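You operate a simulated robot arm through the tools that you are given. There is no shell and no other tool. Be economical: measure what you need, move in short steps, check, and stop when the job is done.

The job below is to be done with a simulated two-armed robot. You get a single attempt, and the scene is never put back.

Task
Put the grey brush on the low bench away on the fan side of the green bench. Take the green dust box and leave it in the blue tray. Fetch the yellow dust box and set it on the blue plate. Put the blue pin on the shelf under the long table. Take the purple board on the long table and put it away on the board plate. Close the film door. Fetch the green block and set it on top of the orange hood. Open the wide test drawer, fetch the orange spacer ring and set it in the inside of the wide test drawer and shut the drawer again. Do these in any order. Set down upright: yellow dust box, green block.

It is judged by the outcome, as a careful person would: the job done as asked, and still so three seconds after it is handed in. It fails if anything else is knocked over, pushed out of place, dropped, spilled or broken.

Robot
Two 7-joint arms with two-finger parallel grippers on one trunk, on a base that drives. Base frame: it is fixed to the floor where the robot stands at the start and does not move with it; the origin is under the middle of the robot, x ahead of it, y to its left, z up. Readings come in mm, degrees, newtons and seconds.
The left shoulder is at the start at [70, 134, 1076], the right one opposite. With the tool pointing down near the work surface each hand reaches from about 100 to 640 mm from the robot's upright axis, wherever it stands, measured 20 degrees to its own side. Places, roughly: blue pin (3x3x10 cm) [-1300, -1400, 800]; blue plate (10x10x2 cm) [-100, -1600, 800]; blue tray (30x21x13 cm) [700, -300, 700]; board plate [-8100, 5000, 800]; fan side of the green bench [-7400, 5300, 800]; film door [-2500, 4000, 300]; green block (4x4x6 cm) [-2800, 5600, 800]; green dust box [500, 0, 750]; grey brush (4x3x9 cm) [500, -200, 700]; inside of the wide test drawer [600, 4300, 600]; orange hood [-3250, 6750, 750]; orange spacer ring (4x4x2 cm) [500, 5000, 800]; purple board [-1250, -1500, 750]; shelf under the long table [-800, -1700, 100]; wide test drawer [500, 4300, 600]; yellow dust box [500, 500, 750]. Payload 1.57 kg a hand.
Tool frame (each hand has its own): the origin (TCP) lies between the finger pads and is the grasp point; the fingertips stand 30 mm ahead of it; z points along the fingers, y is the line along which they close. Largest opening 80 mm; finger width 17, thickness 12; the body of the gripper, 40 by 82 mm, starts 80 mm behind the TCP.
Orientation is that of the tool frame in the base frame, as a unit quaternion [x, y, z, w]. With the fingers straight down and closing along the base's y, the tool's x points along the base's -x, its y along +y and its z along -z.

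Tools
- The arms move only by the tool step_arm. It takes "left_deltas", "right_deltas" or both (then of equal length, played together; a hand with none holds still); each is a list of rows, each a list of 7 numbers: the shift along the tool's x, y, z in cm, then the turn, a rotation vector about the tool's x, y, z in degrees, then the gripper command, from -1 (fully open) to 1 (shut), values between in proportion. In form: [[dx, dy, dz, rx, ry, rz, claw], ...]. A call has 1 to 8 rows; each row is the pose to reach, as a shift and turn from the pose commanded when the call began, along the tool's axes at that moment. A row lasts 0.2 s, in which the tool goes at most 50 mm and 8.6 degrees; a call with a longer step from one row to the next is refused whole, and so is a gripper value outside its range. A pose out of reach is approached as far as the arm can. The call stops where the force on the tool passes 40 N (or 10 N more than at its start, if that is more) or the arm is blocked; 0.2 s more then pass. Each finger travels about 153 mm/s and halts on what it meets, pressing with about 41 N; the grip force reading is that of the motor and also rises with nothing between the fingers. The clock runs only during rows and for 0.2 s after the last one: add rows that repeat a pose to give the fingers time. The reply holds the time, the measured pose of the TCP, the force on the tool along the base axes, the opening and the grip force, in the units named above and with some noise, with the torque about the TCP (base axes, N m) and any sound that the robot's microphone picked up.
- Cameras (640 x 400 px; columns grow to the right, rows downward): "scene" is now at [135.1, 14.9, 1297.1]; the picture's right is [0.19, -0.98, 0.00], its down [-0.64, -0.13, -0.76] and it looks along [0.75, 0.15, -0.65] (base axes); focal length 244 px, centre (320, 200). "left" rides on the left gripper at [72, 7, -122] in its tool frame; the picture's right is [-0.09, 1.00, 0.00], its down [-0.84, -0.08, -0.54] and it looks along [-0.54, -0.05, 0.84] (tool axes); focal length 238 px, centre (320, 200). "right" rides on the right gripper at [72, -7, -122] in its tool frame; the picture's right is [0.09, 1.00, 0.00], its down [-0.84, 0.08, -0.54] and it looks along [-0.54, 0.05, 0.84] (tool axes); focal length 238 px, centre (320, 200). There is no depth. A picture from a camera that has moved, and an enlarged one, comes with that camera's place and axes in the base frame and with its lens.
- get_image(camera): a new picture of that camera. The clock stands still meanwhile.
- move_column(by): slides the trunk up (or, below 0, down) by that many mm; the arms and the scene camera ride with it, the base frame stays. It gives what a move gives, with no picture.
- roll_base(legs): drives the robot by 1 to 6 legs, each [ahead, left, turn to the left] in mm, mm and degrees, along the robot's own axes; the way and the turn of a leg run together, so that a leg with both is an arc; at most 1500 mm and 180 degrees a leg. The arms and the cameras ride along, it lands a little off, and it stops where it bumps. It gives what a move gives.
- turn_head(pan, tilt): turns the head with the scene camera to pan (to the left, within 86 degrees either way) and tilt (down, from -29 to 69), counted from straight ahead of the robot. It gives what a move gives.
- zoom(camera, box): a new picture of the part [left, top, right, bottom] of that camera's present view, enlarged. The clock stands still meanwhile.
- hand_in(): hands the job in; it is judged then, once.

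Work in short steps. Places have to be worked out from the pictures, the camera data and where the tool is seen: move nearer, look again, correct. Check each grasp and each placing, and mend what went wrong. You have 493 turns and 256 pictures in all, those below and enlarged ones among them. Open the grippers and draw the arms clear of the work before you hand the job in, unless the task says otherwise; then end with one line.

The tools are called after "Emit:" as a command line: name --argument value ..., lists and objects as JSON in quotes. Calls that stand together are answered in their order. step_arm: Moves the arms, as the interface text tells. Its arguments: {"type":"object","properties":{"left_deltas":{"type":"array","items":{"type":"array","items":{"type":"number"}}},"right_deltas":{"type":"array","items":{"type":"array","items":{"type":"number"}}}},"required":[]} The other tools are called the same way: move_column (by) slides the trunk up or down; roll_base (legs) drives the base; turn_head (pan, tilt) turns the head that bears the scene camera; get_image (camera) takes a picture; zoom (camera, box) takes an enlarged picture of a part of a camera's view; hand_in () hands the job in.

At the start:

```text
time_s: 0.0
left_tool_pos: [474.3, 242.0, 1032.6]
left_tool_rot: [-0.001, 1.0, 0.0, 0.001]
left_ft_force: [-0.2, 0.6, -0.3]
left_moment: [0.04, 0.01, 0.02]
left_finger_gap: 80.0
left_grip_force: 0.1
right_tool_pos: [444.7, -186.5, 1123.6]
right_tool_rot: [0.0, 1.0, 0.0, 0.0]
right_ft_force: [0.0, 0.4, 0.0]
right_moment: [0.01, 0.01, -0.02]
right_finger_gap: 80.1
right_grip_force: 0.0
trunk travel left (down, up): [-650.0, 290.0]
robot x, y, heading: [-0.7, -0.6, -0.0]
head pan, tilt: [11.1, 40.4]
```

scene: 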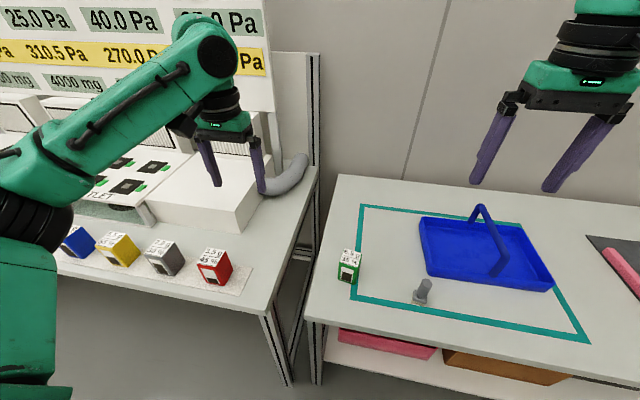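
right: 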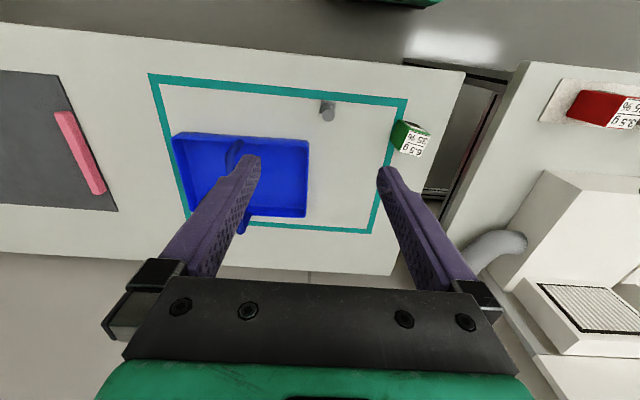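
left: 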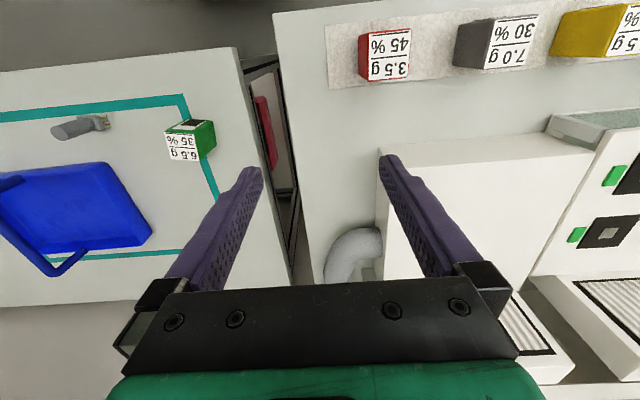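

I'll start by looking closely at the low bench: the green box, brush and tray.

Emit:
zoom --camera "scene" --box '[320, 190, 560, 340]'

Emit:
zoom --camera "right" --box '[140, 60, 460, 260]'

```text
2.67 times, centred on (440, 265) of scene
camera zoom: at [135.1, 14.9, 1297.1], right [0.19, -0.98, 0.0], down [-0.64, -0.13, -0.76], along [0.75, 0.15, -0.65], focal length 650 px, centre (0, 27)
```

zoom: 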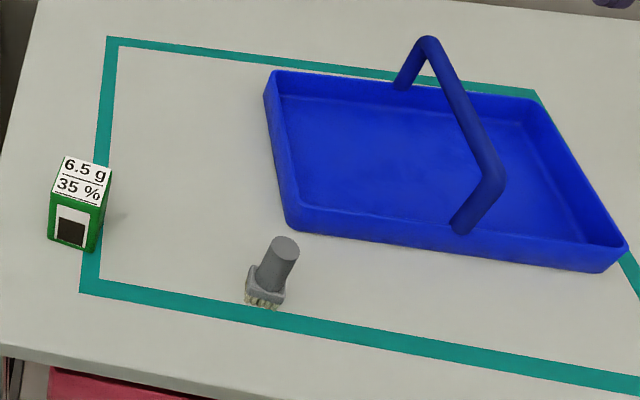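

```text
2.00 times, centred on (300, 160) of right
camera zoom: at [371.5, -194.0, 1244.9], right [-0.09, 1.0, 0.0], down [0.84, 0.08, 0.54], along [0.54, 0.05, -0.84], focal length 477 px, centre (360, 280)
```

zoom: 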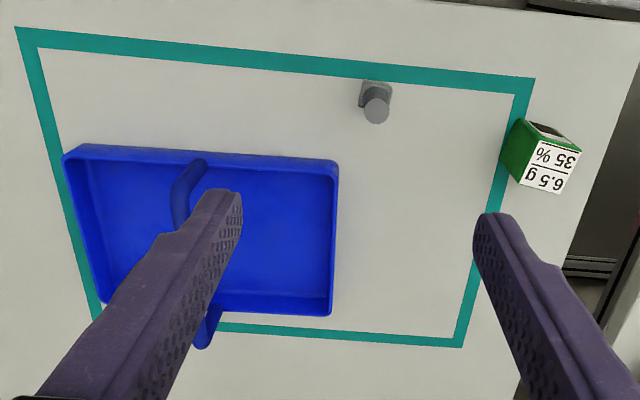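

The green box stands at about (530, 11) with its top near z 768. The tray spans x 580–770 and y −500 to −215, with its handle along y ≈ −355. I'll bring the right hand above the green box.

Emit:
step_arm --right_deltas '[[-1.1, 2.5, 2.8, 0, 0, 0, -1], [-2.1, 5, 5.6, 0, 0, 0, -1], [-3.2, 7.5, 8.4, 0, 0, 0, -1], [-4.2, 10, 11.2, 0, 0, 0, -1], [-5.3, 12.5, 14, 0, 0, 0, -1], [-6.4, 15, 16.8, 0, 0, 0, -1], [-7.4, 17.5, 19.6, 0, 0, 0, -1], [-8.5, 19.8, 22.4, 0, 0, 0, -1]]'

Emit:
get_image --camera "right"

Emit:
get_image --camera "scene"

```text
time_s: 1.8
left_tool_pos: [474.8, 244.2, 1031.7]
left_tool_rot: [0.0, 1.0, -0.001, 0.0]
left_ft_force: [0.4, -0.1, 0.1]
left_moment: [0.01, 0.03, 0.0]
left_finger_gap: 79.8
left_grip_force: 0.1
right_tool_pos: [531.6, 15.1, 900.8]
right_tool_rot: [0.001, 1.0, -0.001, 0.0]
right_ft_force: [0.8, 0.0, 0.1]
right_moment: [0.0, 0.0, 0.0]
right_finger_gap: 79.6
right_grip_force: 0.0
trunk travel left (down, up): [-650.0, 290.0]
robot x, y, heading: [2.3, 2.4, -0.4]
head pan, tilt: [11.1, 40.4]
```

```text
250 pictures are left
camera right: at [458.2, 8.0, 1022.5], right [-0.09, 1.0, 0.0], down [0.84, 0.08, 0.54], along [0.54, 0.05, -0.84], focal length 238 px, centre (320, 200)
```

right: 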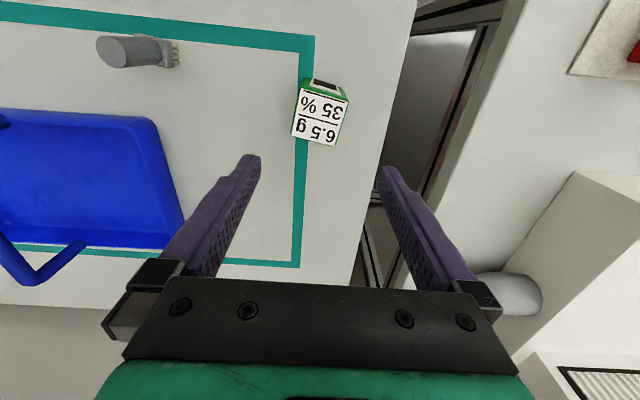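

```text
249 pictures are left
camera scene: at [135.8, 16.4, 1297.0], right [0.19, -0.98, 0.0], down [-0.64, -0.13, -0.76], along [0.75, 0.15, -0.65], focal length 244 px, centre (320, 200)
```

scene: 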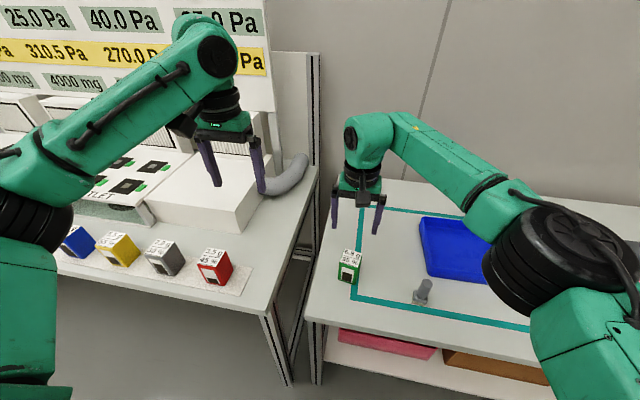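

The box's top is at about (523, 12), turned roughly 6° clockwise, and about 50 mm wide. I'll turn to match and descend.

Emit:
step_arm --right_deltas '[[0.4, -0.1, 3, 0, 0, 3, -1], [0.8, -0.3, 6, 0, 0, 6, -1], [0.8, -0.3, 9, 0, 0, 6, -1], [0.8, -0.3, 12, 0, 0, 6, -1], [0.8, -0.3, 14, 0, 0, 6, -1], [0.8, -0.3, 16, 0, 0, 6, -1]]'

Emit:
get_image --camera "right"

```text
time_s: 3.2
left_tool_pos: [475.0, 242.2, 1033.5]
left_tool_rot: [0.0, 1.0, 0.0, -0.001]
left_ft_force: [0.0, -0.3, -0.5]
left_moment: [0.0, -0.02, -0.01]
left_finger_gap: 79.7
left_grip_force: 0.0
right_tool_pos: [521.5, 9.1, 737.2]
right_tool_rot: [0.053, 0.999, 0.0, 0.0]
right_ft_force: [0.0, -0.1, 0.6]
right_moment: [0.0, 0.0, 0.0]
right_finger_gap: 80.1
right_grip_force: 0.1
trunk travel left (down, up): [-650.0, 290.0]
robot x, y, heading: [1.0, -2.8, 0.1]
head pan, tilt: [11.1, 40.4]
```

```text
248 pictures are left
camera right: at [448.3, 9.5, 860.2], right [0.01, 1.0, 0.0], down [0.84, -0.01, 0.54], along [0.54, -0.01, -0.84], focal length 238 px, centre (320, 200)
```

right: 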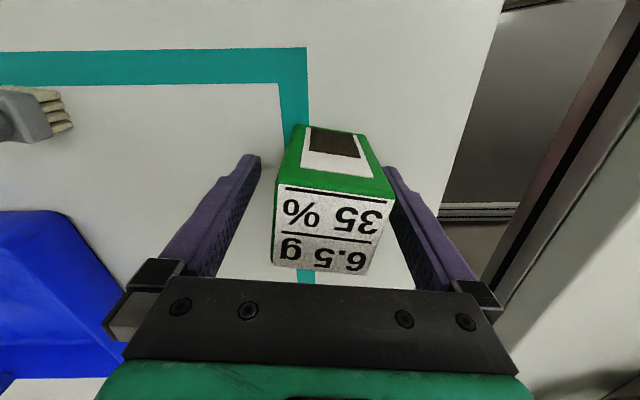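

The box sits about 12 mm further ahead and slightly to the +y side. I'll correct and close.

Emit:
step_arm --right_deltas '[[-1.2, 0.5, 0, 0, 0, 5, -1], [-1.2, 0.5, 0, 0, 0, 5, 0.2], [-1.2, 0.5, 0, 0, 0, 5, 1], [-1.2, 0.5, 0, 0, 0, 5, 1], [-1.2, 0.5, 0, 0, 0, 5, 1]]'

Emit:
get_image --camera "right"

```text
time_s: 4.4
left_tool_pos: [475.6, 242.6, 1031.1]
left_tool_rot: [0.0, 1.0, 0.0, 0.0]
left_ft_force: [0.2, -0.6, 0.4]
left_moment: [0.01, 0.02, 0.02]
left_finger_gap: 79.9
left_grip_force: 0.1
right_tool_pos: [534.5, 12.5, 738.6]
right_tool_rot: [0.096, 0.995, 0.0, 0.0]
right_ft_force: [2.9, -1.3, 2.4]
right_moment: [-0.08, -0.02, 0.03]
right_finger_gap: 50.3
right_grip_force: 40.6
trunk travel left (down, up): [-650.0, 290.0]
robot x, y, heading: [1.0, 1.3, 0.2]
head pan, tilt: [11.1, 40.4]
```

```text
247 pictures are left
camera right: at [461.3, 19.4, 860.7], right [0.1, 0.99, 0.0], down [0.84, -0.08, 0.54], along [0.54, -0.05, -0.84], focal length 238 px, centre (320, 200)
```

right: 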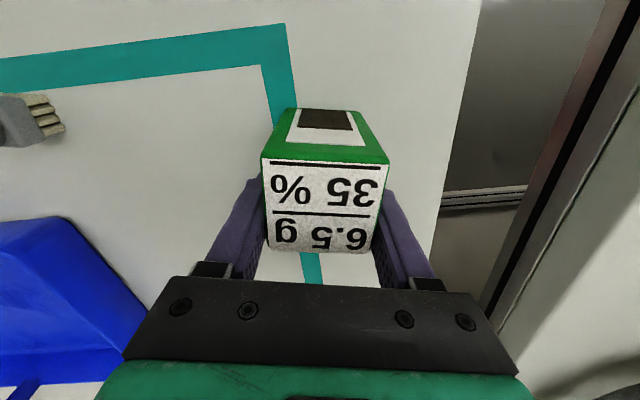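

Gripped at 50 mm. I'll lift straight up.

Emit:
step_arm --right_deltas '[[0, 0, -3, 0, 0, 0, 1], [0, 0, -7, 0, 0, 0, 1], [0, 0, -12, 0, 0, 0, 1], [0, 0, -16.5, 0, 0, 0, 1]]'

Emit:
step_arm --right_deltas '[[-1.5, -3.5, 0, 0, 0, -2, 1], [-3, -7, 0, 0, 0, -4, 1], [-5, -11, 0, 0, 0, -6, 1], [-7, -15, 0, 0, 0, -8, 1], [-9, -19.5, 0, 0, 0, -10, 1], [-10.5, -22.5, 0, 0, 0, -11, 1], [-11.4, -24.5, 0, 0, 0, -11, 1]]'

Emit:
get_image --camera "right"

Emit:
get_image --camera "scene"

```text
time_s: 5.4
left_tool_pos: [473.9, 243.1, 1031.9]
left_tool_rot: [0.0, 1.0, 0.001, 0.0]
left_ft_force: [0.7, 0.7, -0.2]
left_moment: [0.01, -0.05, -0.03]
left_finger_gap: 79.9
left_grip_force: 0.0
right_tool_pos: [532.1, 11.5, 904.6]
right_tool_rot: [0.095, 0.995, 0.0, 0.0]
right_ft_force: [-0.2, 0.0, -0.7]
right_moment: [0.01, 0.01, 0.03]
right_finger_gap: 50.3
right_grip_force: 41.2
trunk travel left (down, up): [-650.0, 290.0]
robot x, y, heading: [-1.7, -0.5, 0.1]
head pan, tilt: [11.1, 40.4]
```

```text
time_s: 7.0
left_tool_pos: [474.7, 239.5, 1032.9]
left_tool_rot: [0.0, 1.0, 0.001, 0.0]
left_ft_force: [-0.5, -0.3, 0.1]
left_moment: [0.03, -0.03, 0.01]
left_finger_gap: 79.8
left_grip_force: 0.1
right_tool_pos: [577.8, -235.8, 896.4]
right_tool_rot: [0.001, 1.0, 0.001, 0.001]
right_ft_force: [-0.3, -0.9, -1.3]
right_moment: [0.02, -0.04, -0.04]
right_finger_gap: 49.8
right_grip_force: 40.9
right hand out of reach, approached as far as the arm can: row 6, 7
trunk travel left (down, up): [-650.0, 290.0]
robot x, y, heading: [-2.8, -0.3, 0.3]
head pan, tilt: [11.1, 40.4]
```

```text
246 pictures are left
camera right: at [504.8, -243.2, 1019.1], right [-0.09, 1.0, 0.0], down [0.84, 0.07, 0.54], along [0.54, 0.05, -0.84], focal length 238 px, centre (320, 200)
```

right: 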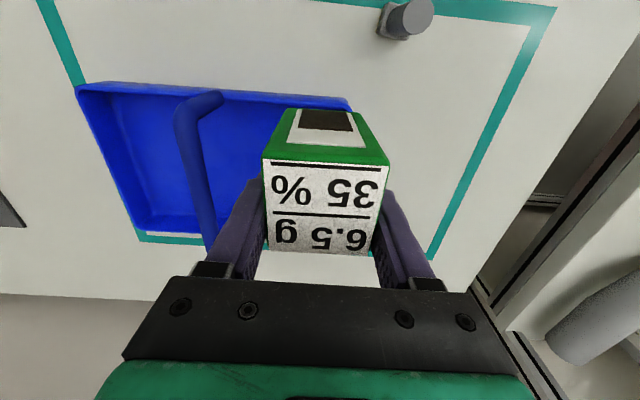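

```text
245 pictures are left
camera scene: at [134.6, 12.0, 1297.2], right [0.19, -0.98, 0.0], down [-0.64, -0.12, -0.76], along [0.75, 0.15, -0.65], focal length 244 px, centre (320, 200)
```

scene: 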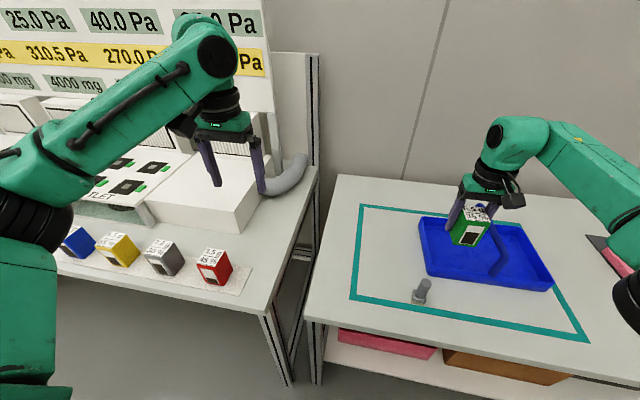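

The reach limit is near 620 mm here, so I need to move the base forward about 100 mm. I'll look down first for clearance to the bench edge.

Emit:
turn_head --pan 0 --tilt 69

Emit:
get_image --camera "scene"

```text
time_s: 7.9
left_tool_pos: [475.0, 242.4, 1032.8]
left_tool_rot: [-0.001, 1.0, -0.001, 0.001]
left_ft_force: [-0.3, 0.6, -0.5]
left_moment: [0.02, 0.02, -0.01]
left_finger_gap: 80.0
left_grip_force: 0.0
right_tool_pos: [578.9, -233.9, 897.1]
right_tool_rot: [0.001, 1.0, -0.001, 0.001]
right_ft_force: [0.1, 0.1, -1.6]
right_moment: [0.0, 0.0, 0.0]
right_finger_gap: 49.7
right_grip_force: 40.8
trunk travel left (down, up): [-650.0, 290.0]
robot x, y, heading: [0.6, 3.4, -0.1]
head pan, tilt: [0.0, 68.8]
```

```text
244 pictures are left
camera scene: at [108.3, -1.5, 1261.6], right [0.0, -1.0, 0.0], down [-0.93, 0.0, -0.36], along [0.36, 0.0, -0.93], focal length 244 px, centre (320, 200)
```

scene: 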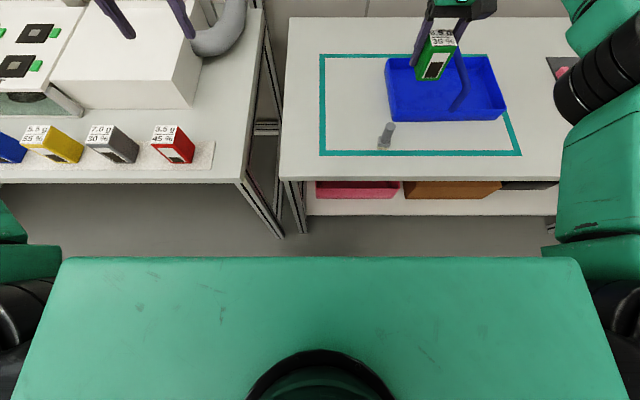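

Bench edges are at x ≈ 380. The floor is visible out to x ≈ 300 in front of me, so there's some room. I'll roll 80 mm ahead.

Emit:
roll_base --legs '[[80, 0, 0]]'

Emit:
get_image --camera "scene"

```text
time_s: 9.0
left_tool_pos: [554.9, 243.5, 1031.9]
left_tool_rot: [0.0, 1.0, 0.0, 0.0]
left_ft_force: [0.3, 0.4, 0.2]
left_moment: [-0.01, 0.01, 0.03]
left_finger_gap: 80.2
left_grip_force: 0.1
right_tool_pos: [658.9, -232.9, 898.8]
right_tool_rot: [0.001, 1.0, 0.001, 0.001]
right_ft_force: [-0.5, -0.3, -1.0]
right_moment: [0.01, 0.01, -0.02]
right_finger_gap: 49.7
right_grip_force: 40.8
trunk travel left (down, up): [-650.0, 290.0]
robot x, y, heading: [80.1, -0.4, -0.0]
head pan, tilt: [0.0, 68.8]
```

```text
243 pictures are left
camera scene: at [188.0, -1.5, 1261.6], right [0.0, -1.0, 0.0], down [-0.93, 0.0, -0.36], along [0.36, 0.0, -0.93], focal length 244 px, centre (320, 200)
```

scene: 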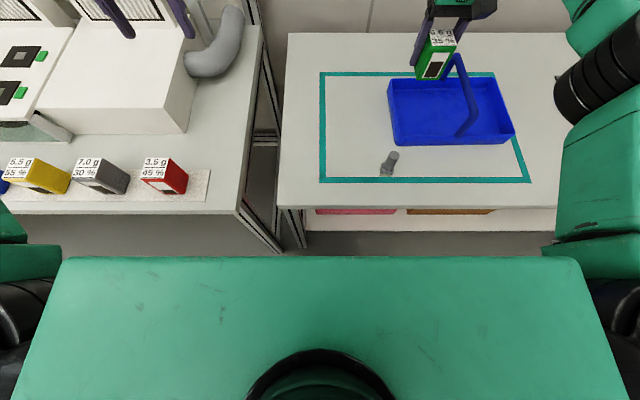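

Now within reach. I'll shift to (653, −278) over the tray's left half and lower the box.

Emit:
step_arm --right_deltas '[[0.5, -4.5, 0, 0, 0, 0, 1], [0.5, -4.5, 4, 0, 0, 0, 1], [0.5, -4.5, 8, 0, 0, 0, 1], [0.5, -4.5, 11.5, 0, 0, 0, 1], [0.5, -4.5, 11.5, 0, 0, 0, 1]]'

Emit:
get_image --camera "right"

Emit:
get_image --camera "scene"

```text
time_s: 10.2
left_tool_pos: [555.8, 244.1, 1032.3]
left_tool_rot: [0.0, 1.0, 0.0, -0.001]
left_ft_force: [0.7, 0.0, 0.2]
left_moment: [0.02, -0.02, 0.01]
left_finger_gap: 80.2
left_grip_force: 0.0
right_tool_pos: [628.2, -291.4, 836.7]
right_tool_rot: [0.017, 1.0, -0.001, -0.007]
right_ft_force: [0.3, 0.0, -0.6]
right_moment: [0.02, -0.04, -0.01]
right_finger_gap: 50.0
right_grip_force: 41.4
right hand out of reach, approached as far as the arm can: row 1, 2, 3, 4, 5
trunk travel left (down, up): [-650.0, 290.0]
robot x, y, heading: [78.9, 1.6, -0.2]
head pan, tilt: [0.0, 68.8]
```

```text
242 pictures are left
camera right: at [557.0, -295.5, 959.4], right [-0.06, 1.0, 0.0], down [0.85, 0.05, 0.53], along [0.53, 0.03, -0.85], focal length 238 px, centre (320, 200)
```

right: 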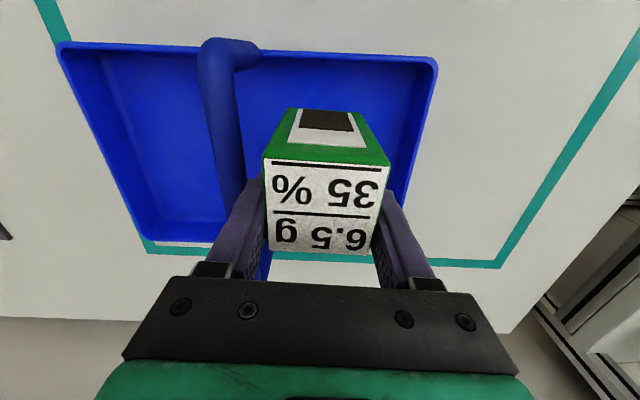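

```text
241 pictures are left
camera scene: at [188.8, -0.9, 1261.5], right [0.0, -1.0, 0.0], down [-0.93, 0.0, -0.36], along [0.36, 0.0, -0.93], focal length 244 px, centre (320, 200)
```

scene: 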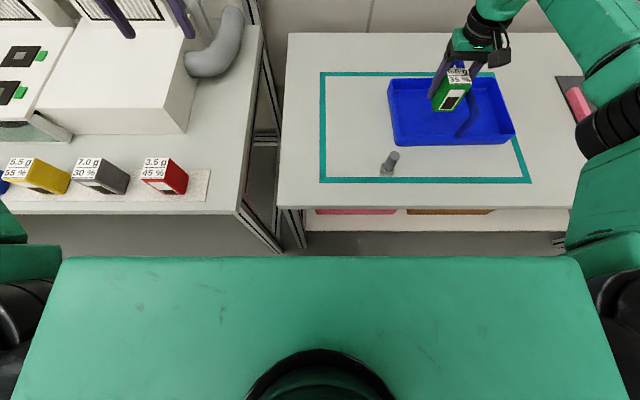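

It reaches as far as (628, −291). That x is fine, so I'll aim at y ≈ −280 and go lower.

Emit:
step_arm --right_deltas '[[0, 0.6, 2, 0, 0, 0, 1], [0, 1.2, 4, 0, 0, 0, 1]]'

```text
time_s: 10.8
left_tool_pos: [556.1, 244.2, 1031.7]
left_tool_rot: [0.0, 1.0, 0.0, -0.001]
left_ft_force: [0.1, -0.7, 0.4]
left_moment: [0.01, 0.01, 0.01]
left_finger_gap: 79.9
left_grip_force: 0.0
right_tool_pos: [628.4, -281.5, 795.2]
right_tool_rot: [0.001, 1.0, -0.001, 0.001]
right_ft_force: [0.7, 0.3, -1.9]
right_moment: [-0.02, 0.0, 0.01]
right_finger_gap: 49.7
right_grip_force: 41.1
trunk travel left (down, up): [-650.0, 290.0]
robot x, y, heading: [80.7, 1.2, -0.2]
head pan, tilt: [0.0, 68.8]
```

The hand is now at (628, −281, 795). I'll lower it to the tray floor.

Emit:
step_arm --right_deltas '[[0, 0, 2, 0, 0, 0, 1], [0, 0, 4, 0, 0, 0, 1], [0, 0, 4.8, 0, 0, 0, 1], [0, 0, 5.3, 0, 0, 0, 1]]'

Emit:
get_image --camera "right"

```text
time_s: 11.8
left_tool_pos: [556.4, 243.1, 1032.3]
left_tool_rot: [-0.001, 1.0, 0.0, -0.001]
left_ft_force: [-0.6, 0.7, -0.8]
left_moment: [-0.01, 0.0, 0.01]
left_finger_gap: 80.1
left_grip_force: 0.0
right_tool_pos: [628.5, -280.2, 786.2]
right_tool_rot: [0.002, 1.0, -0.001, 0.003]
right_ft_force: [-0.2, -0.5, -1.9]
right_moment: [0.02, -0.01, -0.01]
right_finger_gap: 49.6
right_grip_force: 40.7
right hand out of reach, approached as far as the arm can: row 1, 2, 3, 4
trunk travel left (down, up): [-650.0, 290.0]
robot x, y, heading: [81.0, 1.0, 0.3]
head pan, tilt: [0.0, 68.8]
```

```text
240 pictures are left
camera right: at [554.4, -287.5, 908.1], right [-0.09, 1.0, 0.0], down [0.84, 0.07, 0.54], along [0.54, 0.05, -0.84], focal length 238 px, centre (320, 200)
```

right: 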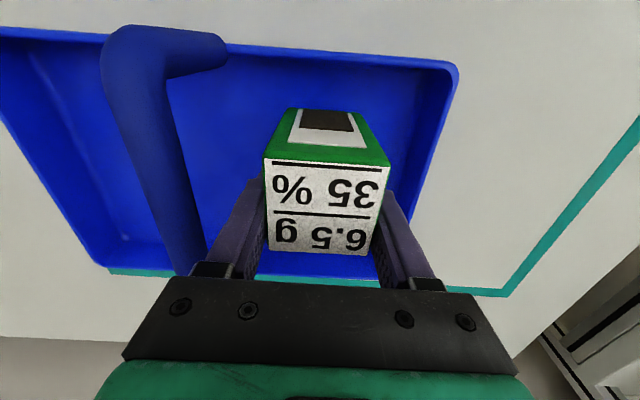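

Arm reach limits the descent, so I'll lower the trunk instead: first 35 mm, then finish.

Emit:
move_column --by -36

Emit:
get_image --camera "right"

```text
time_s: 12.6
left_tool_pos: [553.6, 243.5, 996.6]
left_tool_rot: [0.0, 1.0, 0.0, -0.001]
left_ft_force: [0.0, 0.3, 0.0]
left_moment: [0.03, -0.04, 0.02]
left_finger_gap: 79.9
left_grip_force: 0.0
right_tool_pos: [628.5, -281.0, 750.8]
right_tool_rot: [0.003, 1.0, -0.001, 0.002]
right_ft_force: [-0.7, 0.1, -0.6]
right_moment: [-0.04, -0.03, 0.01]
right_finger_gap: 49.8
right_grip_force: 41.0
trunk travel left (down, up): [-614.0, 326.0]
robot x, y, heading: [80.2, 1.8, 0.3]
head pan, tilt: [0.0, 68.8]
```

```text
239 pictures are left
camera right: at [554.0, -287.5, 872.3], right [-0.09, 1.0, 0.0], down [0.83, 0.07, 0.55], along [0.54, 0.05, -0.84], focal length 238 px, centre (320, 200)
```

right: 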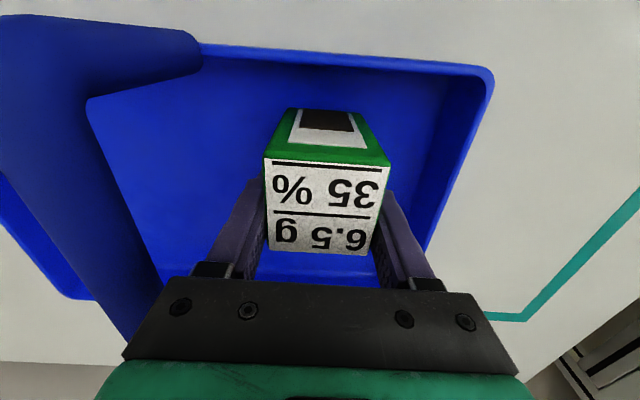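

Box bottom is about 8 mm above the floor. I'll lower 7 mm more with the trunk.

Emit:
move_column --by -7

```text
time_s: 13.2
left_tool_pos: [554.8, 242.8, 989.1]
left_tool_rot: [0.001, 1.0, -0.001, -0.001]
left_ft_force: [-0.6, -1.1, 0.1]
left_moment: [0.04, -0.01, 0.01]
left_finger_gap: 80.2
left_grip_force: 0.1
right_tool_pos: [627.8, -280.8, 746.0]
right_tool_rot: [0.002, 1.0, -0.002, 0.003]
right_ft_force: [0.3, -2.8, 10.2]
right_moment: [0.01, 0.43, 0.07]
right_finger_gap: 49.4
right_grip_force: 40.9
trunk travel left (down, up): [-607.0, 333.0]
robot x, y, heading: [80.4, 2.3, -0.3]
head pan, tilt: [0.0, 68.8]
```

Contact with the tray floor. I'll open and lift clear.

Emit:
step_arm --right_deltas '[[0, 0, 0, 0, 0, 0, -0.4], [0, 0, 0, 0, 0, 0, -0.7], [0, 0, 0, 0, 0, 0, -0.7], [0, 0, -3, 0, 0, 0, -0.7], [0.5, 0, -7, 0, 0, 0, -0.7], [1, 0, -11, 0, 0, 0, -0.7], [1.5, 0, -15, 0, 0, 0, -0.7]]'

Emit:
get_image --camera "right"

Emit:
get_image --camera "scene"

```text
time_s: 14.8
left_tool_pos: [554.6, 243.8, 989.2]
left_tool_rot: [0.0, 1.0, 0.0, 0.0]
left_ft_force: [-0.7, 0.1, 0.0]
left_moment: [0.05, 0.0, -0.01]
left_finger_gap: 80.0
left_grip_force: 0.0
right_tool_pos: [614.2, -280.6, 896.6]
right_tool_rot: [0.002, 1.0, -0.002, 0.002]
right_ft_force: [0.0, 0.8, -0.2]
right_moment: [-0.04, -0.02, 0.02]
right_finger_gap: 68.1
right_grip_force: 0.1
trunk travel left (down, up): [-607.0, 333.0]
robot x, y, heading: [84.8, -0.8, -0.2]
head pan, tilt: [0.0, 68.8]
```

```text
238 pictures are left
camera right: at [539.7, -287.0, 1017.8], right [-0.09, 1.0, 0.0], down [0.84, 0.08, 0.54], along [0.54, 0.04, -0.84], focal length 238 px, centre (320, 200)
```

right: 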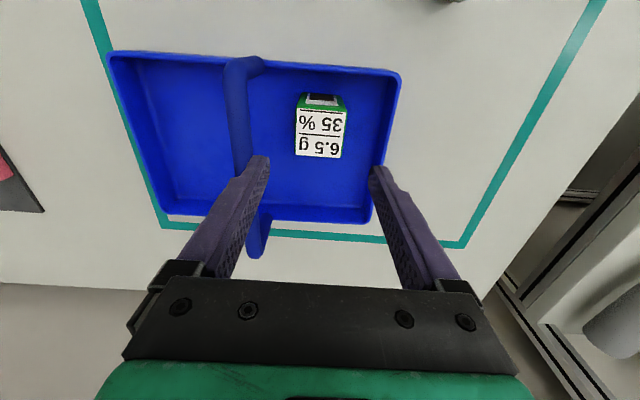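

```text
237 pictures are left
camera scene: at [187.6, -0.9, 1218.6], right [0.0, -1.0, 0.0], down [-0.93, 0.0, -0.36], along [0.36, 0.0, -0.93], focal length 244 px, centre (320, 200)
```

scene: 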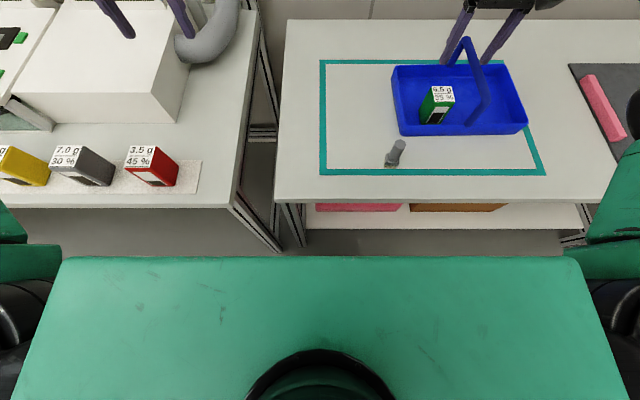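

The green box is in the tray. Now the brush, which is standing at about (477, −168) with a vertical handle up to z ≈ 790. I'll move above it.

Emit:
step_arm --right_deltas '[[3, 2, 0, 0, 0, 0, -1], [6, 4.5, 0, 0, 0, 0, -1], [9, 7, 0, 0, 0, 0, -1], [12, 9.5, 0, 0, 0, 0, -1], [13.7, 11.3, 0, 0, 0, 0, -1], [13.7, 11.3, 3.5, 0, 0, 0, -1]]'

Emit:
get_image --camera "right"

```text
time_s: 16.1
left_tool_pos: [555.9, 242.5, 989.4]
left_tool_rot: [0.0, 1.0, 0.001, -0.001]
left_ft_force: [-0.4, 0.2, 0.5]
left_moment: [-0.01, 0.04, -0.03]
left_finger_gap: 79.8
left_grip_force: 0.0
right_tool_pos: [477.1, -166.7, 856.4]
right_tool_rot: [0.003, 1.0, -0.001, 0.002]
right_ft_force: [-0.5, -1.3, 0.4]
right_moment: [-0.01, -0.03, 0.02]
right_finger_gap: 80.2
right_grip_force: 0.0
trunk travel left (down, up): [-607.0, 333.0]
robot x, y, heading: [82.2, -3.0, -0.2]
head pan, tilt: [0.0, 68.8]
```

```text
236 pictures are left
camera right: at [403.9, -173.5, 979.0], right [-0.09, 1.0, 0.0], down [0.83, 0.07, 0.55], along [0.54, 0.05, -0.84], focal length 238 px, centre (320, 200)
```

right: 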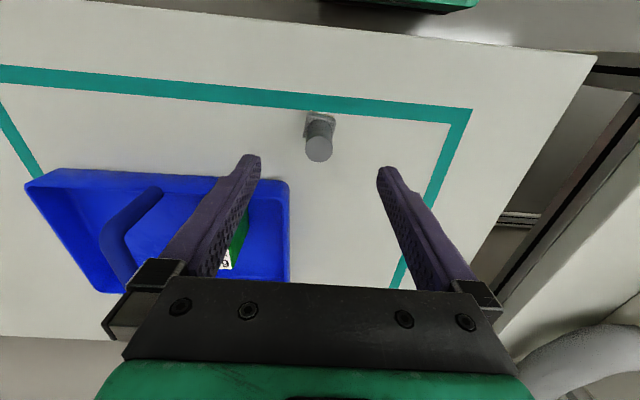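

Brush top confirmed at (477, −167). I'll descend to the handle and grip.

Emit:
step_arm --right_deltas '[[0, 0, 3, 0, 0, 0, -1], [0, 0, 6, 0, 0, 0, -0.6], [0, 0, 8.7, 0, 0, 0, -0.2], [0, 0, 8.7, 0, 0, 0, 1], [0, 0, 8.7, 0, 0, 0, 1], [0, 0, 8.7, 0, 0, 0, 1]]'

Emit:
get_image --camera "right"

```text
time_s: 17.6
left_tool_pos: [555.2, 242.3, 990.9]
left_tool_rot: [0.0, 1.0, 0.0, -0.001]
left_ft_force: [0.6, 0.1, 0.2]
left_moment: [0.02, -0.03, 0.03]
left_finger_gap: 79.8
left_grip_force: 0.0
right_tool_pos: [478.1, -165.6, 770.4]
right_tool_rot: [0.003, 1.0, -0.001, 0.002]
right_ft_force: [0.0, 0.2, 2.2]
right_moment: [0.05, -0.08, 0.0]
right_finger_gap: 22.5
right_grip_force: 34.8
trunk travel left (down, up): [-607.0, 333.0]
robot x, y, heading: [78.0, -4.2, -0.0]
head pan, tilt: [0.0, 68.8]
```

```text
235 pictures are left
camera right: at [404.0, -172.7, 891.2], right [-0.09, 1.0, 0.0], down [0.83, 0.07, 0.55], along [0.54, 0.05, -0.84], focal length 238 px, centre (320, 200)
```

right: 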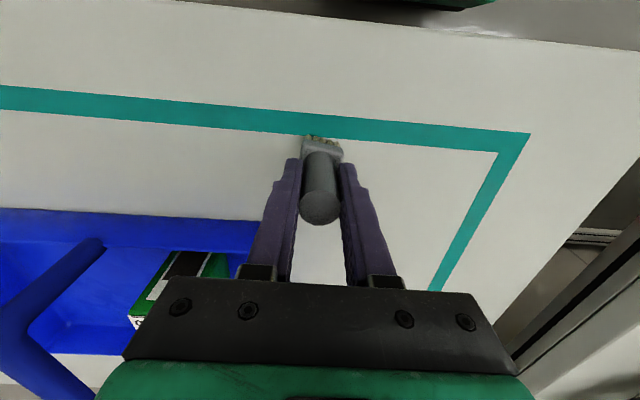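

Brush gripped. I'll lift it straight up, and retract the left hand to keep it clear of the equipment.

Emit:
step_arm --right_deltas '[[0, 0, -3, 0, 0, 0, 1], [0, 0, -7, 0, 0, 0, 1], [0, 0, -11, 0, 0, 0, 1], [0, 0, -15, 0, 0, 0, 1], [3, -1, -19, 0, 0, 0, 1], [6, -3, -22, 0, 0, 0, 1], [8, -5, -24, 0, 0, 0, 1]]' --left_deltas '[[3, 0, 0, 0, 0, 0, -1], [6, 0, 0, 0, 0, 0, -1], [9, 0, 0, 0, 0, 0, -1], [12, 0, 0, 0, 0, 0, -1], [15, 0, 0, 0, 0, 0, -1], [17, 0, 0, 0, 0, 0, -1], [17, 0, 0, 0, 0, 0, -1]]'

Emit:
turn_head --pan 45 --tilt 45

Emit:
get_image --camera "scene"

Emit:
get_image --camera "right"

```text
refused: row 5 steps farther than a row can; nothing moved
```

```text
time_s: 18.7
left_tool_pos: [555.1, 243.0, 989.2]
left_tool_rot: [0.0, 1.0, 0.001, 0.0]
left_ft_force: [0.9, 0.4, 0.4]
left_moment: [-0.02, -0.05, -0.03]
left_finger_gap: 80.2
left_grip_force: 0.0
right_tool_pos: [477.4, -166.0, 768.7]
right_tool_rot: [0.001, 1.0, -0.002, 0.002]
right_ft_force: [-0.4, 0.4, 1.5]
right_moment: [0.09, -0.01, 0.02]
right_finger_gap: 22.3
right_grip_force: 34.9
trunk travel left (down, up): [-607.0, 333.0]
robot x, y, heading: [78.3, -0.1, -0.2]
head pan, tilt: [45.0, 45.0]
```

```text
234 pictures are left
camera scene: at [189.6, 56.1, 1247.4], right [0.71, -0.71, 0.0], down [-0.5, -0.5, -0.71], along [0.5, 0.5, -0.71], focal length 244 px, centre (320, 200)
```

scene: 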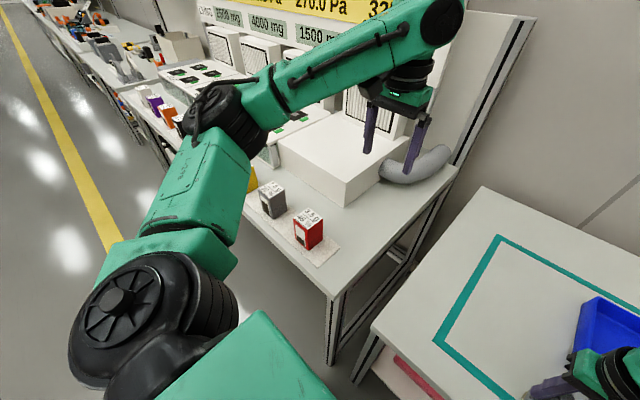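

```text
233 pictures are left
camera right: at [404.0, -172.7, 891.2], right [-0.09, 1.0, 0.0], down [0.83, 0.07, 0.55], along [0.54, 0.05, -0.84], focal length 238 px, centre (320, 200)
```

right: 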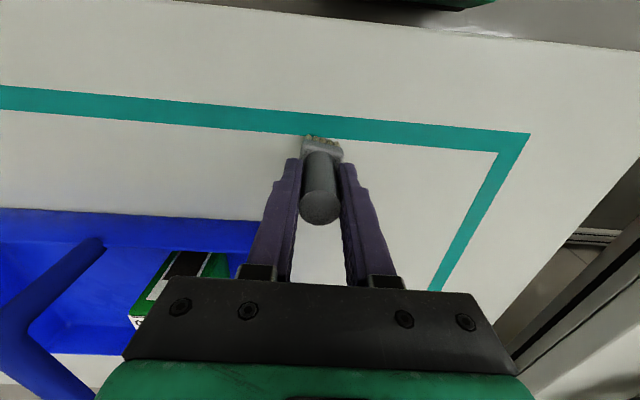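

The step was too long, so I'll redo it with smaller rows.

Emit:
step_arm --right_deltas '[[0, 0, -3, 0, 0, 0, 1], [0, 0, -7, 0, 0, 0, 1], [0, 0, -11, 0, 0, 0, 1], [0, 0, -15, 0, 0, 0, 1], [2.5, -1, -18, 0, 0, 0, 1], [5, -3, -20, 0, 0, 0, 1], [7.5, -5, -22, 0, 0, 0, 1], [10, -7, -23, 0, 0, 0, 1]]' --left_deltas '[[3, 0, 0, 0, 0, 0, -1], [6, 0, 0, 0, 0, 0, -1], [9, 0, 0, 0, 0, 0, -1], [12, 0, 0, 0, 0, 0, -1], [15, 0, 0, 0, 0, 0, -1], [17, 0, 0, 0, 0, 0, -1], [17, 0, 0, 0, 0, 0, -1], [17, 0, 0, 0, 0, 0, -1]]'

Emit:
get_image --camera "right"

Emit:
get_image --camera "scene"

```text
time_s: 20.5
left_tool_pos: [382.9, 240.2, 990.8]
left_tool_rot: [0.0, 1.0, 0.0, 0.001]
left_ft_force: [-0.9, 0.3, 0.4]
left_moment: [0.01, -0.03, 0.02]
left_finger_gap: 80.0
left_grip_force: 0.1
right_tool_pos: [372.3, -236.7, 999.8]
right_tool_rot: [0.002, 1.0, 0.0, 0.001]
right_ft_force: [0.0, 0.6, -0.6]
right_moment: [0.04, 0.02, 0.0]
right_finger_gap: 22.5
right_grip_force: 35.6
trunk travel left (down, up): [-607.0, 333.0]
robot x, y, heading: [79.7, -5.2, 0.1]
head pan, tilt: [45.0, 45.0]
```

```text
232 pictures are left
camera right: at [299.0, -244.1, 1121.2], right [-0.09, 1.0, 0.0], down [0.84, 0.07, 0.55], along [0.54, 0.05, -0.84], focal length 238 px, centre (320, 200)
```

right: 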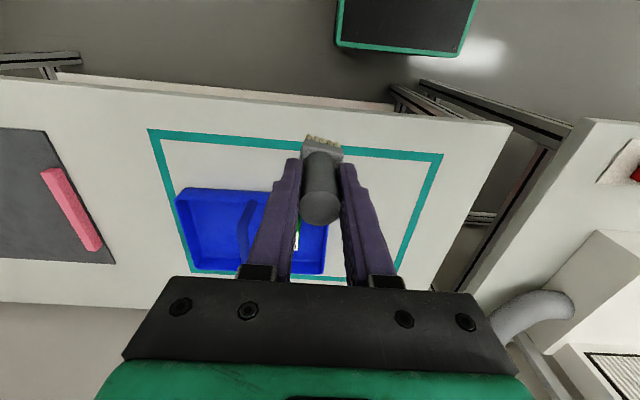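

```text
231 pictures are left
camera scene: at [187.7, 55.4, 1247.7], right [0.71, -0.71, 0.0], down [-0.5, -0.5, -0.71], along [0.5, 0.5, -0.71], focal length 244 px, centre (320, 200)
```

scene: 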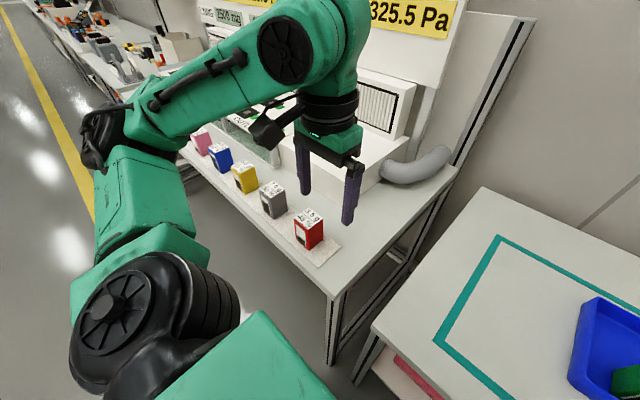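

Yellow box at about (446, 663). I'll slide the base 350 mm left, with the brush held high.

Emit:
roll_base --legs '[[-20, 350, 0]]'

Emit:
get_image --camera "left"

Emit:
get_image --camera "scene"

```text
time_s: 22.7
left_tool_pos: [361.9, 592.4, 990.8]
left_tool_rot: [-0.002, 1.0, 0.0, 0.0]
left_ft_force: [0.0, 0.4, 0.1]
left_moment: [0.03, 0.03, 0.03]
left_finger_gap: 79.9
left_grip_force: 0.0
right_tool_pos: [355.4, 115.2, 998.6]
right_tool_rot: [0.0, 1.0, -0.002, 0.0]
right_ft_force: [-0.1, -0.3, -0.1]
right_moment: [-0.02, -0.02, 0.01]
right_finger_gap: 22.5
right_grip_force: 34.9
trunk travel left (down, up): [-607.0, 333.0]
robot x, y, heading: [61.2, 347.8, 0.6]
head pan, tilt: [45.0, 45.0]
```

```text
230 pictures are left
camera left: at [287.9, 598.4, 1112.5], right [0.09, 1.0, 0.0], down [0.84, -0.07, 0.54], along [0.54, -0.05, -0.84], focal length 238 px, centre (320, 200)
```

left: 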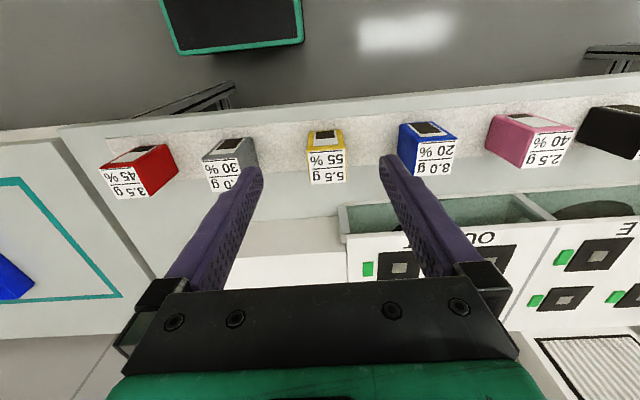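

```text
229 pictures are left
camera scene: at [168.3, 406.3, 1247.5], right [0.71, -0.7, 0.0], down [-0.5, -0.5, -0.71], along [0.5, 0.5, -0.71], focal length 244 px, centre (320, 200)
```

scene: 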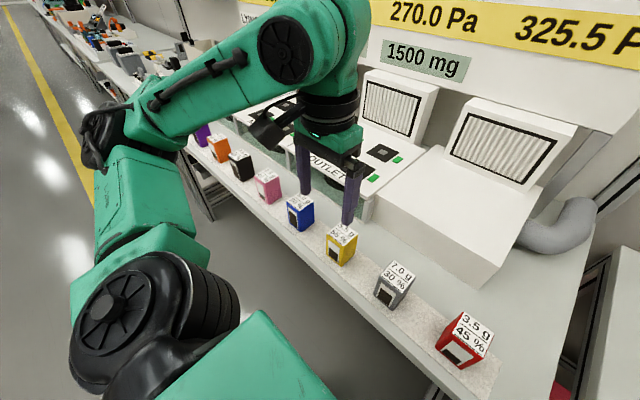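

Triangulating puts the yellow box top at about (416, 592) and z ≈ 830, because this bench is higher. I'll move over it and drop to z ≈ 891.

Emit:
step_arm --left_deltas '[[-2, 0, 2.5, 0, 0, 0, -1], [-4, 0, 5, 0, 0, 0, -1], [-5.4, 0, 8, 0, 0, 0, -1], [-5.4, 0, 10, 0, 0, 0, -1]]'

Emit:
get_image --camera "left"

Emit:
get_image --camera "scene"

```text
time_s: 23.7
left_tool_pos: [416.0, 593.5, 889.6]
left_tool_rot: [-0.002, 1.0, 0.0, 0.0]
left_ft_force: [0.7, 0.9, 0.2]
left_moment: [0.01, -0.02, 0.0]
left_finger_gap: 80.1
left_grip_force: 0.0
right_tool_pos: [354.2, 115.5, 999.1]
right_tool_rot: [0.0, 1.0, -0.001, 0.002]
right_ft_force: [0.5, -0.3, -0.2]
right_moment: [0.0, 0.01, -0.01]
right_finger_gap: 22.4
right_grip_force: 34.6
trunk travel left (down, up): [-607.0, 333.0]
robot x, y, heading: [60.4, 352.0, 0.3]
head pan, tilt: [45.0, 45.0]
```

```text
228 pictures are left
camera left: at [342.6, 598.2, 1011.6], right [0.09, 1.0, 0.0], down [0.84, -0.07, 0.54], along [0.54, -0.05, -0.84], focal length 238 px, centre (320, 200)
```

left: 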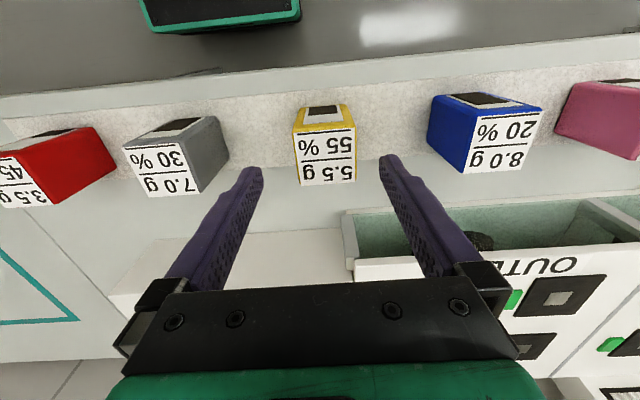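

```text
227 pictures are left
camera scene: at [168.1, 406.6, 1247.5], right [0.71, -0.7, 0.0], down [-0.5, -0.5, -0.71], along [0.5, 0.5, -0.71], focal length 244 px, centre (320, 200)
```

scene: 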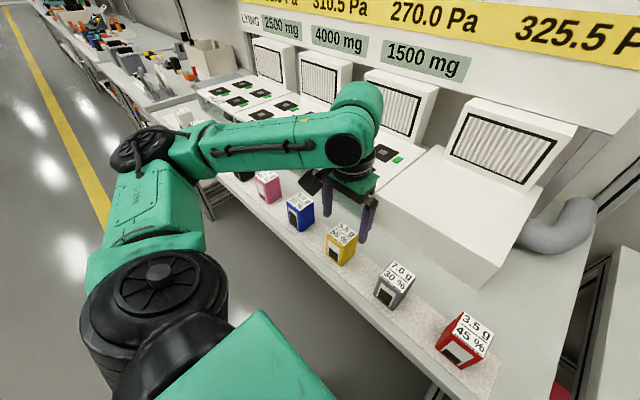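

Yellow box top at about (424, 597, 822). I'll descend to TCP z ≈ 814 and check.

Emit:
step_arm --left_deltas '[[-0.8, 0.3, 2, 0, 0, 0, -1], [-0.8, 0.3, 4, 0, 0, 0, -1], [-0.8, 0.3, 6, 0, 0, 0, -1], [-0.8, 0.3, 7.5, 0, 0, 0, -1]]'

Emit:
get_image --camera "left"

```text
time_s: 24.7
left_tool_pos: [424.7, 597.0, 815.3]
left_tool_rot: [-0.003, 1.0, 0.001, 0.001]
left_ft_force: [0.4, 0.2, 0.4]
left_moment: [0.0, 0.0, -0.01]
left_finger_gap: 80.1
left_grip_force: 0.0
right_tool_pos: [353.6, 114.8, 999.8]
right_tool_rot: [0.0, 1.0, -0.001, 0.002]
right_ft_force: [-0.2, 0.1, -0.1]
right_moment: [0.02, 0.0, 0.04]
right_finger_gap: 22.6
right_grip_force: 35.3
trunk travel left (down, up): [-607.0, 333.0]
robot x, y, heading: [56.7, 347.7, -0.1]
head pan, tilt: [45.0, 45.0]
```

```text
226 pictures are left
camera left: at [350.9, 603.0, 936.7], right [0.09, 1.0, 0.0], down [0.84, -0.07, 0.54], along [0.54, -0.05, -0.84], focal length 238 px, centre (320, 200)
```

left: 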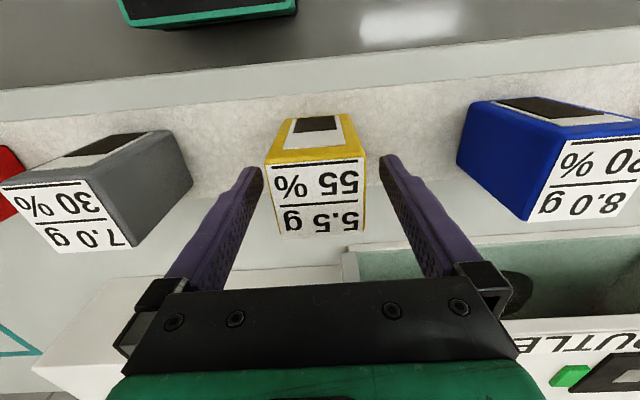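

The top is at z ≈ 828. I'll go down another 18 mm, then grip.

Emit:
step_arm --left_deltas '[[0, 0, 1, 0, 0, 0, -1], [0, 0, 1.8, 0, 0, 0, -0.6], [0, 0, 1.8, 0, 0, 0, 0.2], [0, 0, 1.8, 0, 0, 0, 1], [0, 0, 1.8, 0, 0, 0, 1], [0, 0, 1.8, 0, 0, 0, 1]]'

Emit:
get_image --camera "left"

```text
time_s: 26.1
left_tool_pos: [425.4, 596.8, 798.1]
left_tool_rot: [-0.003, 1.0, 0.001, 0.0]
left_ft_force: [1.7, 2.0, 3.1]
left_moment: [0.07, 0.03, -0.05]
left_finger_gap: 49.5
left_grip_force: 41.3
right_tool_pos: [355.0, 115.1, 1000.0]
right_tool_rot: [0.001, 1.0, -0.001, 0.002]
right_ft_force: [0.3, -0.3, -0.2]
right_moment: [0.02, -0.01, -0.04]
right_finger_gap: 22.6
right_grip_force: 34.7
trunk travel left (down, up): [-607.0, 333.0]
robot x, y, heading: [62.1, 347.2, 0.1]
head pan, tilt: [45.0, 45.0]
```

```text
225 pictures are left
camera left: at [351.0, 602.3, 919.4], right [0.09, 1.0, 0.0], down [0.84, -0.07, 0.54], along [0.54, -0.05, -0.84], focal length 238 px, centre (320, 200)
```

left: 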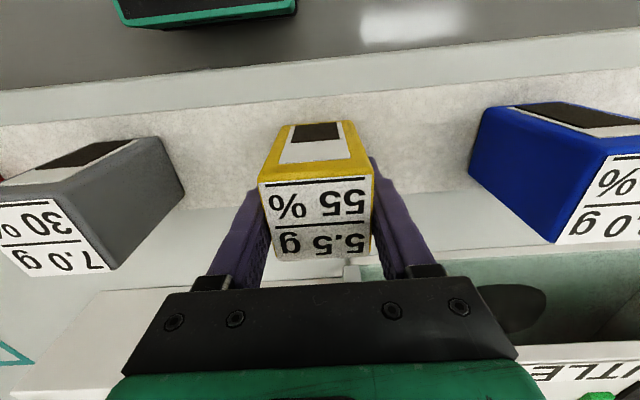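

Gripped. I'll lift straight up and retract toward the body.

Emit:
step_arm --left_deltas '[[0, 0, -3, 0, 0, 0, 1], [0, 0, -7, 0, 0, 0, 1], [0, 0, -11, 0, 0, 0, 1], [0, 0, -15, 0, 0, 0, 1], [2.5, 0, -18, 0, 0, 0, 1], [5, -2, -20, 0, 0, 0, 1], [7, -4, -20, 0, 0, 0, 1]]'

Emit:
turn_head --pan -80 --tilt 20

Emit:
get_image --camera "scene"

Emit:
get_image --camera "left"

```text
time_s: 27.7
left_tool_pos: [352.7, 557.1, 1000.2]
left_tool_rot: [-0.003, 1.0, 0.0, -0.001]
left_ft_force: [0.4, 0.4, -1.7]
left_moment: [0.03, -0.01, -0.01]
left_finger_gap: 49.7
left_grip_force: 40.6
right_tool_pos: [354.8, 113.8, 999.4]
right_tool_rot: [0.0, 1.0, -0.001, 0.002]
right_ft_force: [0.1, 0.2, -0.2]
right_moment: [0.0, -0.01, 0.0]
right_finger_gap: 22.3
right_grip_force: 34.9
trunk travel left (down, up): [-607.0, 333.0]
robot x, y, heading: [59.7, 347.8, 0.5]
head pan, tilt: [45.0, 45.0]
```

```text
time_s: 29.8
left_tool_pos: [353.4, 557.9, 999.4]
left_tool_rot: [-0.002, 1.0, 0.0, 0.0]
left_ft_force: [0.1, 1.0, -2.5]
left_moment: [0.0, 0.04, 0.0]
left_finger_gap: 49.8
left_grip_force: 41.2
right_tool_pos: [354.3, 114.5, 999.3]
right_tool_rot: [0.001, 1.0, -0.001, 0.002]
right_ft_force: [0.5, 1.1, -0.6]
right_moment: [-0.02, 0.01, 0.01]
right_finger_gap: 22.7
right_grip_force: 35.2
trunk travel left (down, up): [-607.0, 333.0]
robot x, y, heading: [57.8, 350.1, 0.5]
head pan, tilt: [-80.0, 20.0]
```

```text
224 pictures are left
camera scene: at [128.0, 257.1, 1286.1], right [-0.98, -0.18, 0.0], down [-0.06, 0.34, -0.94], along [0.17, -0.92, -0.34], focal length 244 px, centre (320, 200)
```

scene: 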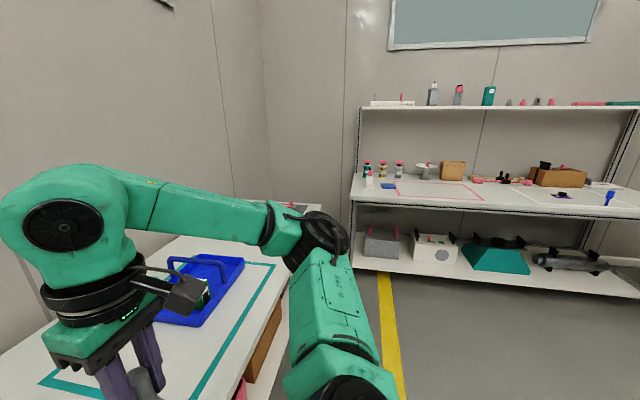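

```text
223 pictures are left
camera left: at [279.6, 562.9, 1121.4], right [0.09, 1.0, 0.0], down [0.84, -0.07, 0.54], along [0.54, -0.05, -0.84], focal length 238 px, centre (320, 200)
```

left: 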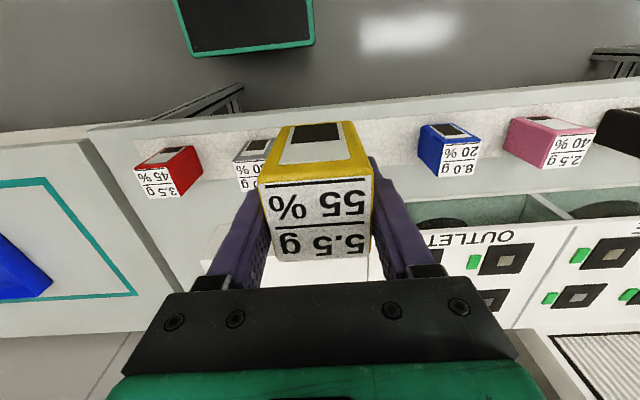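

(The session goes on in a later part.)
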